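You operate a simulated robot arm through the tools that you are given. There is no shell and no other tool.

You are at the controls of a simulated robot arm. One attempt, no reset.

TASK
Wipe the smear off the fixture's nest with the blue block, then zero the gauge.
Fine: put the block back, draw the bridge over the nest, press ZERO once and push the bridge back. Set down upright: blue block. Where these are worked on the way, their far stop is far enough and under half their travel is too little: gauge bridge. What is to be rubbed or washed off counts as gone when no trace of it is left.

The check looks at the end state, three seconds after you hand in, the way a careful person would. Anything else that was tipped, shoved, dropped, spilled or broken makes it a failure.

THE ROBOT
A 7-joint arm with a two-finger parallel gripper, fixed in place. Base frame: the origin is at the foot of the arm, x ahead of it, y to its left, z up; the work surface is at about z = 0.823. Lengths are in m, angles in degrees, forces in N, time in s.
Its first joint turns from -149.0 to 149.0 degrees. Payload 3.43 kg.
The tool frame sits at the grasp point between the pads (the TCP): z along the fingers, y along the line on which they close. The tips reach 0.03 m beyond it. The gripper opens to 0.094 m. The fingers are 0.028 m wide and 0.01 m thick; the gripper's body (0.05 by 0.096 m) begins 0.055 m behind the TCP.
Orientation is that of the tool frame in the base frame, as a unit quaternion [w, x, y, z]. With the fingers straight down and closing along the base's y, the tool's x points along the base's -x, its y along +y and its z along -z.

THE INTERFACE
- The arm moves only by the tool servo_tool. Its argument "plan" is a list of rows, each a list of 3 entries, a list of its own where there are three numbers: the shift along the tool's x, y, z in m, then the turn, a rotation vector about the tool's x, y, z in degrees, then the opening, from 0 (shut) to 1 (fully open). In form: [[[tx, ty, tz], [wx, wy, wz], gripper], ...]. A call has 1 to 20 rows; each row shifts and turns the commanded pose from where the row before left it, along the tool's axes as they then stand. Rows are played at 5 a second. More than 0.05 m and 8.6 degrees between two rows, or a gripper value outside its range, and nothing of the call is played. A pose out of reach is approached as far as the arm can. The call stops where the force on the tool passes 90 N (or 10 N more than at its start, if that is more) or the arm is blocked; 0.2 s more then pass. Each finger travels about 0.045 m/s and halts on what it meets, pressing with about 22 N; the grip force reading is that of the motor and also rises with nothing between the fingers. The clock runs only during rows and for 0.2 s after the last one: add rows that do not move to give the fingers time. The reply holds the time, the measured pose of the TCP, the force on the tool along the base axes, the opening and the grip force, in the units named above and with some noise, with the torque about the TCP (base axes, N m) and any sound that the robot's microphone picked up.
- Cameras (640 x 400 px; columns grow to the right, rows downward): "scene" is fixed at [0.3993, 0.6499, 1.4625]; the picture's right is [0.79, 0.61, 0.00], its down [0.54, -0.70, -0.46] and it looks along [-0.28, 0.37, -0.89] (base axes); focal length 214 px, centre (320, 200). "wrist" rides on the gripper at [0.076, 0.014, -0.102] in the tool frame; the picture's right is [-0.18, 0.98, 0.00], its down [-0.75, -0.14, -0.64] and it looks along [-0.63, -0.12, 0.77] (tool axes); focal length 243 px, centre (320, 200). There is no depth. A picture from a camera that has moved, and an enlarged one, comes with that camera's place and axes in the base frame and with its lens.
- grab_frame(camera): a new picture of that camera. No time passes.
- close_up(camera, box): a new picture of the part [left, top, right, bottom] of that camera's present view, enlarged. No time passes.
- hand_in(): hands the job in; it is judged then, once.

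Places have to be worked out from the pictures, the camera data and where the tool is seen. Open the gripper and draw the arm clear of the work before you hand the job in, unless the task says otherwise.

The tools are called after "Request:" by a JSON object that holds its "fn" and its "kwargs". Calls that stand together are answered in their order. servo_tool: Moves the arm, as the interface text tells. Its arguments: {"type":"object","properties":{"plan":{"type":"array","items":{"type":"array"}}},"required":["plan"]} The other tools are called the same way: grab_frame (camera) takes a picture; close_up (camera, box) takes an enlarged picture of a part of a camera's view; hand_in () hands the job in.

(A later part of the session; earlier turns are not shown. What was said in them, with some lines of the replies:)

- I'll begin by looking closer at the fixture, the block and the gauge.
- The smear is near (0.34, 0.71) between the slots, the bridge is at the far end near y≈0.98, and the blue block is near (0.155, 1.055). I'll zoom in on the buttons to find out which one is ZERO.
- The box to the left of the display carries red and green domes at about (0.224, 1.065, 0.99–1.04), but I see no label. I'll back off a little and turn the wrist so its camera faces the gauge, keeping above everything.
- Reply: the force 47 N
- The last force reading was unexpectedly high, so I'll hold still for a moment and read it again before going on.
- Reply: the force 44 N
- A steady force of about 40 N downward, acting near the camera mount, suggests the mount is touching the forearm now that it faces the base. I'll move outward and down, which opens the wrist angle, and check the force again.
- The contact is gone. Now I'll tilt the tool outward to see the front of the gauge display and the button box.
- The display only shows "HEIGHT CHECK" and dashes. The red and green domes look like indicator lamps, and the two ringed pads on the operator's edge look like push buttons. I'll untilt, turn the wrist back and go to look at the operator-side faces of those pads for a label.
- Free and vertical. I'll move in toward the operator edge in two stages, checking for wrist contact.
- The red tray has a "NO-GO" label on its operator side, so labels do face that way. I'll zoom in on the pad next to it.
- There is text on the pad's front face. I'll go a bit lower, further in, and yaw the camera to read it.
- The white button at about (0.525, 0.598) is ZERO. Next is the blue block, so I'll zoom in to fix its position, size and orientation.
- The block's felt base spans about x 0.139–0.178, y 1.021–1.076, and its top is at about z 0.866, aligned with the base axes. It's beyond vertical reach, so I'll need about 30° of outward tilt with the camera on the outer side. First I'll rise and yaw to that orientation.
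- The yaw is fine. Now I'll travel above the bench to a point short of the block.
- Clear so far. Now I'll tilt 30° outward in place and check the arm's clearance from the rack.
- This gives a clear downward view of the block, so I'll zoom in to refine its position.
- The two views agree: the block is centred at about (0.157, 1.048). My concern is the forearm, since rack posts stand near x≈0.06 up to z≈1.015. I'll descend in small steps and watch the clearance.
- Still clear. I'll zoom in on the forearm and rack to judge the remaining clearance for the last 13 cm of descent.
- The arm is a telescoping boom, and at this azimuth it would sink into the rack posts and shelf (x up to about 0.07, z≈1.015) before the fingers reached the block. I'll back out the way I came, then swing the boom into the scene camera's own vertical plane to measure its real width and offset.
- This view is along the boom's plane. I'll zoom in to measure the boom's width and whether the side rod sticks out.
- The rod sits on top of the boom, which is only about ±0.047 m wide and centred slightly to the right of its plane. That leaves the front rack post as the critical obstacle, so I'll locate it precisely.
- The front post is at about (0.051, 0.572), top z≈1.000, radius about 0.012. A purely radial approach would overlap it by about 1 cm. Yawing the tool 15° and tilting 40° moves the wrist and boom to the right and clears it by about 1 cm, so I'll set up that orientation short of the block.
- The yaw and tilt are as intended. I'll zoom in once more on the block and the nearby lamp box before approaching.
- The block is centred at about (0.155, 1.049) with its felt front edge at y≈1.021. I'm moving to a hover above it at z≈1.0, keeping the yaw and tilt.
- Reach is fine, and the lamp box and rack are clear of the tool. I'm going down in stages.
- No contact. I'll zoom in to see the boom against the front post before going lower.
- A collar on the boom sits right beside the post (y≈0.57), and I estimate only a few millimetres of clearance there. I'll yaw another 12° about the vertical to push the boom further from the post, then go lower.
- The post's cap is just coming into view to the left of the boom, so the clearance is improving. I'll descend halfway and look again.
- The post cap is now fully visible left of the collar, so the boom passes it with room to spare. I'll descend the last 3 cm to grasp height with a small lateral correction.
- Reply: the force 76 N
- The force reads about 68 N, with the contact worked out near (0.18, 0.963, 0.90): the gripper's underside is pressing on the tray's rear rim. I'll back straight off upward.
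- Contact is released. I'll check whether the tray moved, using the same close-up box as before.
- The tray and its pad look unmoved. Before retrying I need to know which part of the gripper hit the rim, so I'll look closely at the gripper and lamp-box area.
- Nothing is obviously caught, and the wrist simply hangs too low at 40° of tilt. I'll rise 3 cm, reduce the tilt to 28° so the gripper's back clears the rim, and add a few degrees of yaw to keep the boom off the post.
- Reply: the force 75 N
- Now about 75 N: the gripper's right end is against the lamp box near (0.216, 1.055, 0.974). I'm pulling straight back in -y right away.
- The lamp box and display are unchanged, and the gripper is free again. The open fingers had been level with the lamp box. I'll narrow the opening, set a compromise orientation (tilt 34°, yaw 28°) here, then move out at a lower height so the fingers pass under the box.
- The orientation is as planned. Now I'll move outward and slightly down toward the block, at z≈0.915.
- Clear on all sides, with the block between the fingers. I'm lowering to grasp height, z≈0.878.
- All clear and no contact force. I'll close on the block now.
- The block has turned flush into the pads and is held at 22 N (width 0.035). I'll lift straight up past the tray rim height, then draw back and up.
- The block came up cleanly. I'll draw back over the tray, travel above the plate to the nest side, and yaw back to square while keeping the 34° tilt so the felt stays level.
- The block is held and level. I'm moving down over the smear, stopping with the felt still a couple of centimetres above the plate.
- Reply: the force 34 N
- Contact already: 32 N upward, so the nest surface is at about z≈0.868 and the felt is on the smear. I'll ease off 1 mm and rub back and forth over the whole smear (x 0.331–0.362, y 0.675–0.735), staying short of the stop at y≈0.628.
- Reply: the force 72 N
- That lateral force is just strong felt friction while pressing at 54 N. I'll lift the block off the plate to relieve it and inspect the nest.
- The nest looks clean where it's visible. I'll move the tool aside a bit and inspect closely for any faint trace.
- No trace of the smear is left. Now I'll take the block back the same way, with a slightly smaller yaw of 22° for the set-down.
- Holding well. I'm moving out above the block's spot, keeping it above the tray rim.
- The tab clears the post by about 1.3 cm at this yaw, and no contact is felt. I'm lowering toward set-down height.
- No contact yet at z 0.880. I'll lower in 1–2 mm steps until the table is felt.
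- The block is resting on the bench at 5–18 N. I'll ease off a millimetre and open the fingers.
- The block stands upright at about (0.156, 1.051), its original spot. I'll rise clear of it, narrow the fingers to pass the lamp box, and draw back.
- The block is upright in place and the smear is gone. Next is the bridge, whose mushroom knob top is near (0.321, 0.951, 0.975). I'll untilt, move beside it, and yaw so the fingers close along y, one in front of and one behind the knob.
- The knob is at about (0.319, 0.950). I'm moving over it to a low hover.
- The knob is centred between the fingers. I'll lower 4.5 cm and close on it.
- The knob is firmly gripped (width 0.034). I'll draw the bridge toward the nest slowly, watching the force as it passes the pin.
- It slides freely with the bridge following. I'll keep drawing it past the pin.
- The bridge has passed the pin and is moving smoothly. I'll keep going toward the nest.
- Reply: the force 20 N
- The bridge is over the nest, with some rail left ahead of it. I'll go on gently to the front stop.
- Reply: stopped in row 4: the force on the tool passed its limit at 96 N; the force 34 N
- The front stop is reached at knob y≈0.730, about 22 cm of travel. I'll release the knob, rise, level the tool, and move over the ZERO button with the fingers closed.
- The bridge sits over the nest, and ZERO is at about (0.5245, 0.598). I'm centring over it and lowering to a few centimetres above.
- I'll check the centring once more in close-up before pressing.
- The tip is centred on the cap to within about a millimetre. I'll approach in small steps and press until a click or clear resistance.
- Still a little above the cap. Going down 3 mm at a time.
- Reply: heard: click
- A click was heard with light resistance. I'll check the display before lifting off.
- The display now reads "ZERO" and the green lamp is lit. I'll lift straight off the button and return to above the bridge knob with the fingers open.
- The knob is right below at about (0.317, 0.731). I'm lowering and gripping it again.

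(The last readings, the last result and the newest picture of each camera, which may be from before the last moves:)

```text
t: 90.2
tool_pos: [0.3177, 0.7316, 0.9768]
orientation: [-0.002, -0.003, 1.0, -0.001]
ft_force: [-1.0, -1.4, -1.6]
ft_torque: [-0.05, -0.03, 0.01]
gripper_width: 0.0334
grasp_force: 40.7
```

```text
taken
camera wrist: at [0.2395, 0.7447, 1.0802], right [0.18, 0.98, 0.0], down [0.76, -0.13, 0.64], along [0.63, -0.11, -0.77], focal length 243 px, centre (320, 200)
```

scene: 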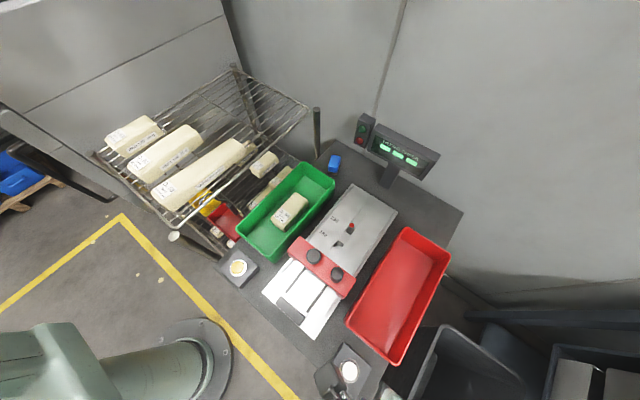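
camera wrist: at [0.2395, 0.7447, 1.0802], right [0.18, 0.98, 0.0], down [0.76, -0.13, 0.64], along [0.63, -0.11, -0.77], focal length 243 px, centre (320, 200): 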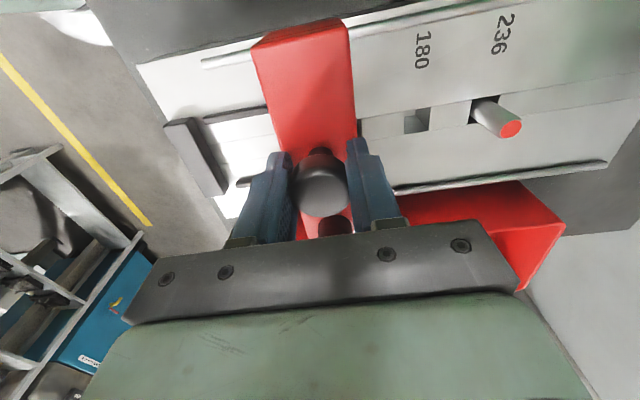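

The knob is gripped. I'm pushing the bridge back along its rails toward its rest position.

Request:
{"fn": "servo_tool", "kwargs": {"plan": [[[0, 0.01, 0], [0, 0, 0], 0], [[0, 0.015, 0], [0, 0, 0], 0], [[0, 0.015, 0], [0, 0, 0], 0], [[0, 0.015, 0], [0, 0, 0], 0], [[0, 0.015, 0], [0, 0, 0], 0], [[0, 0.015, 0], [0, 0, 0], 0], [[0, 0.015, 0], [0, 0, 0], 0], [[0, 0.015, 0], [0, 0, 0], 0], [[0, 0.015, 0], [0, 0, 0], 0], [[0, 0.015, 0], [0, 0, 0], 0], [[0, 0.015, 0], [0, 0, 0], 0], [[0, 0.015, 0], [0, 0, 0], 0], [[0, 0.015, 0], [0, 0, 0], 0], [[0, 0.015, 0], [0, 0, 0], 0], [[0, 0, 0], [0, 0, 0], 0]]}}

Request:
{"fn": "grab_frame", "kwargs": {"camera": "wrist"}}

```text
t: 93.4
tool_pos: [0.3167, 0.9352, 0.9774]
orientation: [0.0, -0.004, 1.0, 0.001]
ft_force: [20.0, 2.3, 33.6]
ft_torque: [0.06, 0.0, -0.02]
gripper_width: 0.0334
grasp_force: 45.5
```

```text
taken
camera wrist: at [0.2392, 0.9492, 1.0799], right [0.18, 0.98, 0.0], down [0.75, -0.14, 0.64], along [0.63, -0.11, -0.77], focal length 243 px, centre (320, 200)
```

wrist: 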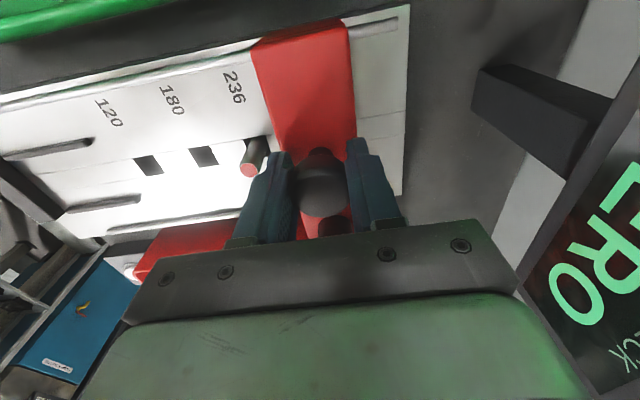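

Nearly home: the knob originally sat at y≈0.950. I'll finish in small steps until the rear stop or that position is reached.

Request:
{"fn": "servo_tool", "kwargs": {"plan": [[[0, 0.006, 0], [0, 0, 0], 0], [[0, 0.006, 0], [0, 0, 0], 0], [[0, 0.002, 0], [0, 0, 0], 0], [[0, 0, 0], [0, 0, 0], 0]]}}

Request:
{"fn": "servo_tool", "kwargs": {"plan": [[[0, 0.003, 0], [0, 0, 0], 0], [[0, 0, 0], [0, 0, 0], 0]]}}

```text
t: 94.4
tool_pos: [0.318, 0.9499, 0.9776]
orientation: [0.0, -0.003, 1.0, 0.0]
ft_force: [23.8, -0.7, 35.9]
ft_torque: [-0.01, -0.07, 0.02]
gripper_width: 0.0333
grasp_force: 44.6
```

```text
t: 95.0
tool_pos: [0.3163, 0.95, 0.977]
orientation: [0.001, -0.003, 1.0, -0.002]
ft_force: [23.3, -16.2, 31.5]
ft_torque: [-0.25, -0.01, 0.11]
gripper_width: 0.0332
grasp_force: 45.0
```

The bridge is at its rear stop, with a reaction of -16 N and y=0.950. I'll open the fingers, rise, and withdraw the arm clear of the work.

Request:
{"fn": "servo_tool", "kwargs": {"plan": [[[0, -0.001, 0], [0, 0, 0], 0], [[0, 0, 0], [0, 0, 0], 0.5], [[0, 0, 0], [0, 0, 0], 0.8], [[0, 0, 0], [0, 0, 0], 0.8], [[0, 0, -0.03], [0, 0, 0], 0.8], [[0, 0, -0.04], [0, 0, 0], 0.8], [[0, 0, -0.04], [0, 0, 0], 0.8], [[0, -0.045, 0], [0, 0, 0], 0.9], [[-0.01, -0.045, 0], [0, 0, 0], 1], [[-0.01, -0.045, 0], [0, 0, 0], 1], [[-0.01, -0.045, 0], [0, 0, 0], 1], [[-0.01, -0.045, 0], [0, 0, 0], 1], [[-0.01, -0.045, 0], [0, 0, 0], 1], [[-0.01, -0.045, 0], [0, 0, 0], 1], [[-0.02, -0.045, 0], [0, 0, 0], 1], [[-0.02, -0.045, 0], [0, 0, 0], 1], [[-0.02, -0.045, 0], [0, 0, 0], 1], [[0, 0, 0], [0, 0, 0], 1], [[0, 0, 0], [0, 0, 0], 1]]}}

Request:
{"fn": "grab_frame", "kwargs": {"camera": "scene"}}

Request:
{"fn": "close_up", "kwargs": {"camera": "scene", "box": [220, 120, 480, 390]}}

Request:
{"fn": "close_up", "kwargs": {"camera": "scene", "box": [310, 140, 360, 180]}}

Request:
{"fn": "close_up", "kwargs": {"camera": "scene", "box": [280, 235, 360, 315]}}

Request:
{"fn": "close_up", "kwargs": {"camera": "scene", "box": [230, 150, 410, 262]}}

```text
t: 99.0
tool_pos: [0.4424, 0.5037, 1.0885]
orientation: [-0.002, -0.004, 1.0, 0.0]
ft_force: [0.3, -0.2, 0.0]
ft_torque: [-0.01, 0.02, 0.04]
gripper_width: 0.0942
grasp_force: 0.0
```

```text
taken
```

scene: 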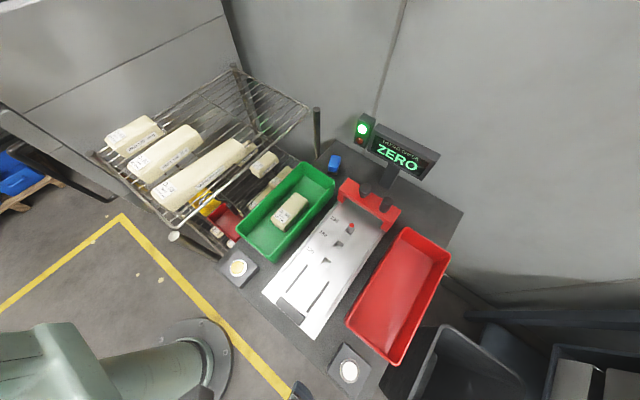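

```text
1.48 times, centred on (350, 255) of scene
camera zoom: at [0.3993, 0.6499, 1.4625], right [0.79, 0.61, 0.0], down [0.54, -0.7, -0.46], along [-0.28, 0.37, -0.89], focal length 318 px, centre (276, 118)
```

zoom: 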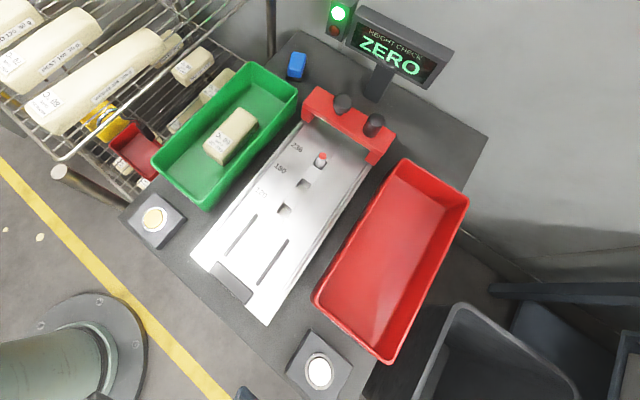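

```text
10.00 times, centred on (335, 160) of scene
camera zoom: at [0.3993, 0.6499, 1.4625], right [0.79, 0.61, 0.0], down [0.54, -0.7, -0.46], along [-0.28, 0.37, -0.89], focal length 2145 px, centre (170, 600)
```

zoom: 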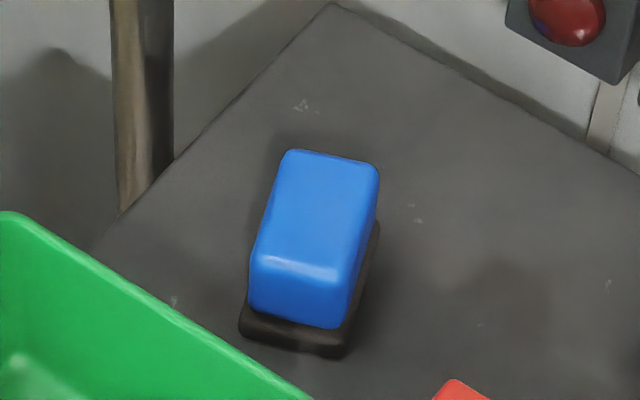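

```text
5.00 times, centred on (320, 275) of scene
camera zoom: at [0.3993, 0.6499, 1.4625], right [0.79, 0.61, 0.0], down [0.54, -0.7, -0.46], along [-0.28, 0.37, -0.89], focal length 1072 px, centre (320, -175)
```

zoom: 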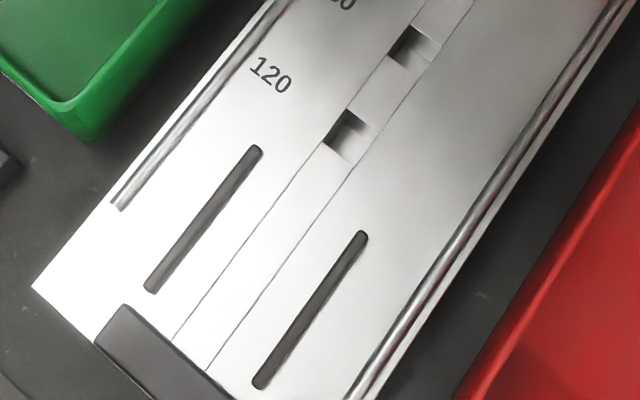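

```text
3.56 times, centred on (320, 206) of scene
camera zoom: at [0.3993, 0.6499, 1.4625], right [0.79, 0.61, 0.0], down [0.54, -0.7, -0.46], along [-0.28, 0.37, -0.89], focal length 763 px, centre (320, 179)
```

zoom: 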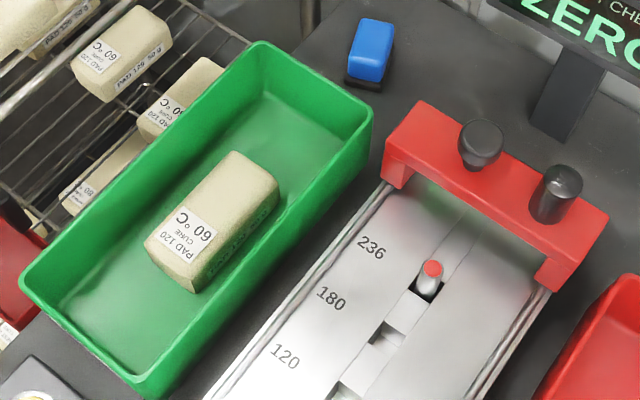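

Final views: the nest is clean, the block stands upright on its spot (turned about 22°), and the bridge is back at its rest position. The tray and the pad in it are where they were, and the display reads ZERO with the green lamp lit. The gripper is open and the arm is clear of the work, so I'm handing in.

Request:
{"fn": "hand_in", "kwargs": {}}

```text
The job is handed in.
```

The smear is wiped off the nest and the gauge is zeroed. I've handed the job in and don't have the check's result yet.

- **Nest:** no trace of the smear shows in the final close-up.
- **Blue block:** it stands upright on its original spot but is turned about 22° from how it lay. The rack post, lamp box and tray left no room to set it down square.
- **Bridge:** I drew it to its front stop over the nest, about 22 cm of travel, and afterwards pushed it back to its rear stop.
- **ZERO:** pressed once, with one click. The display reads "ZERO" and the green lamp is lit.

While reaching for the block, the gripper bumped the green tray's rim (about 76 N) and the lamp box (about 75 N). Close-ups afterwards showed the tray, the pad in it and the lamp box where they were before.

The gripper is open and the arm is clear of the work.
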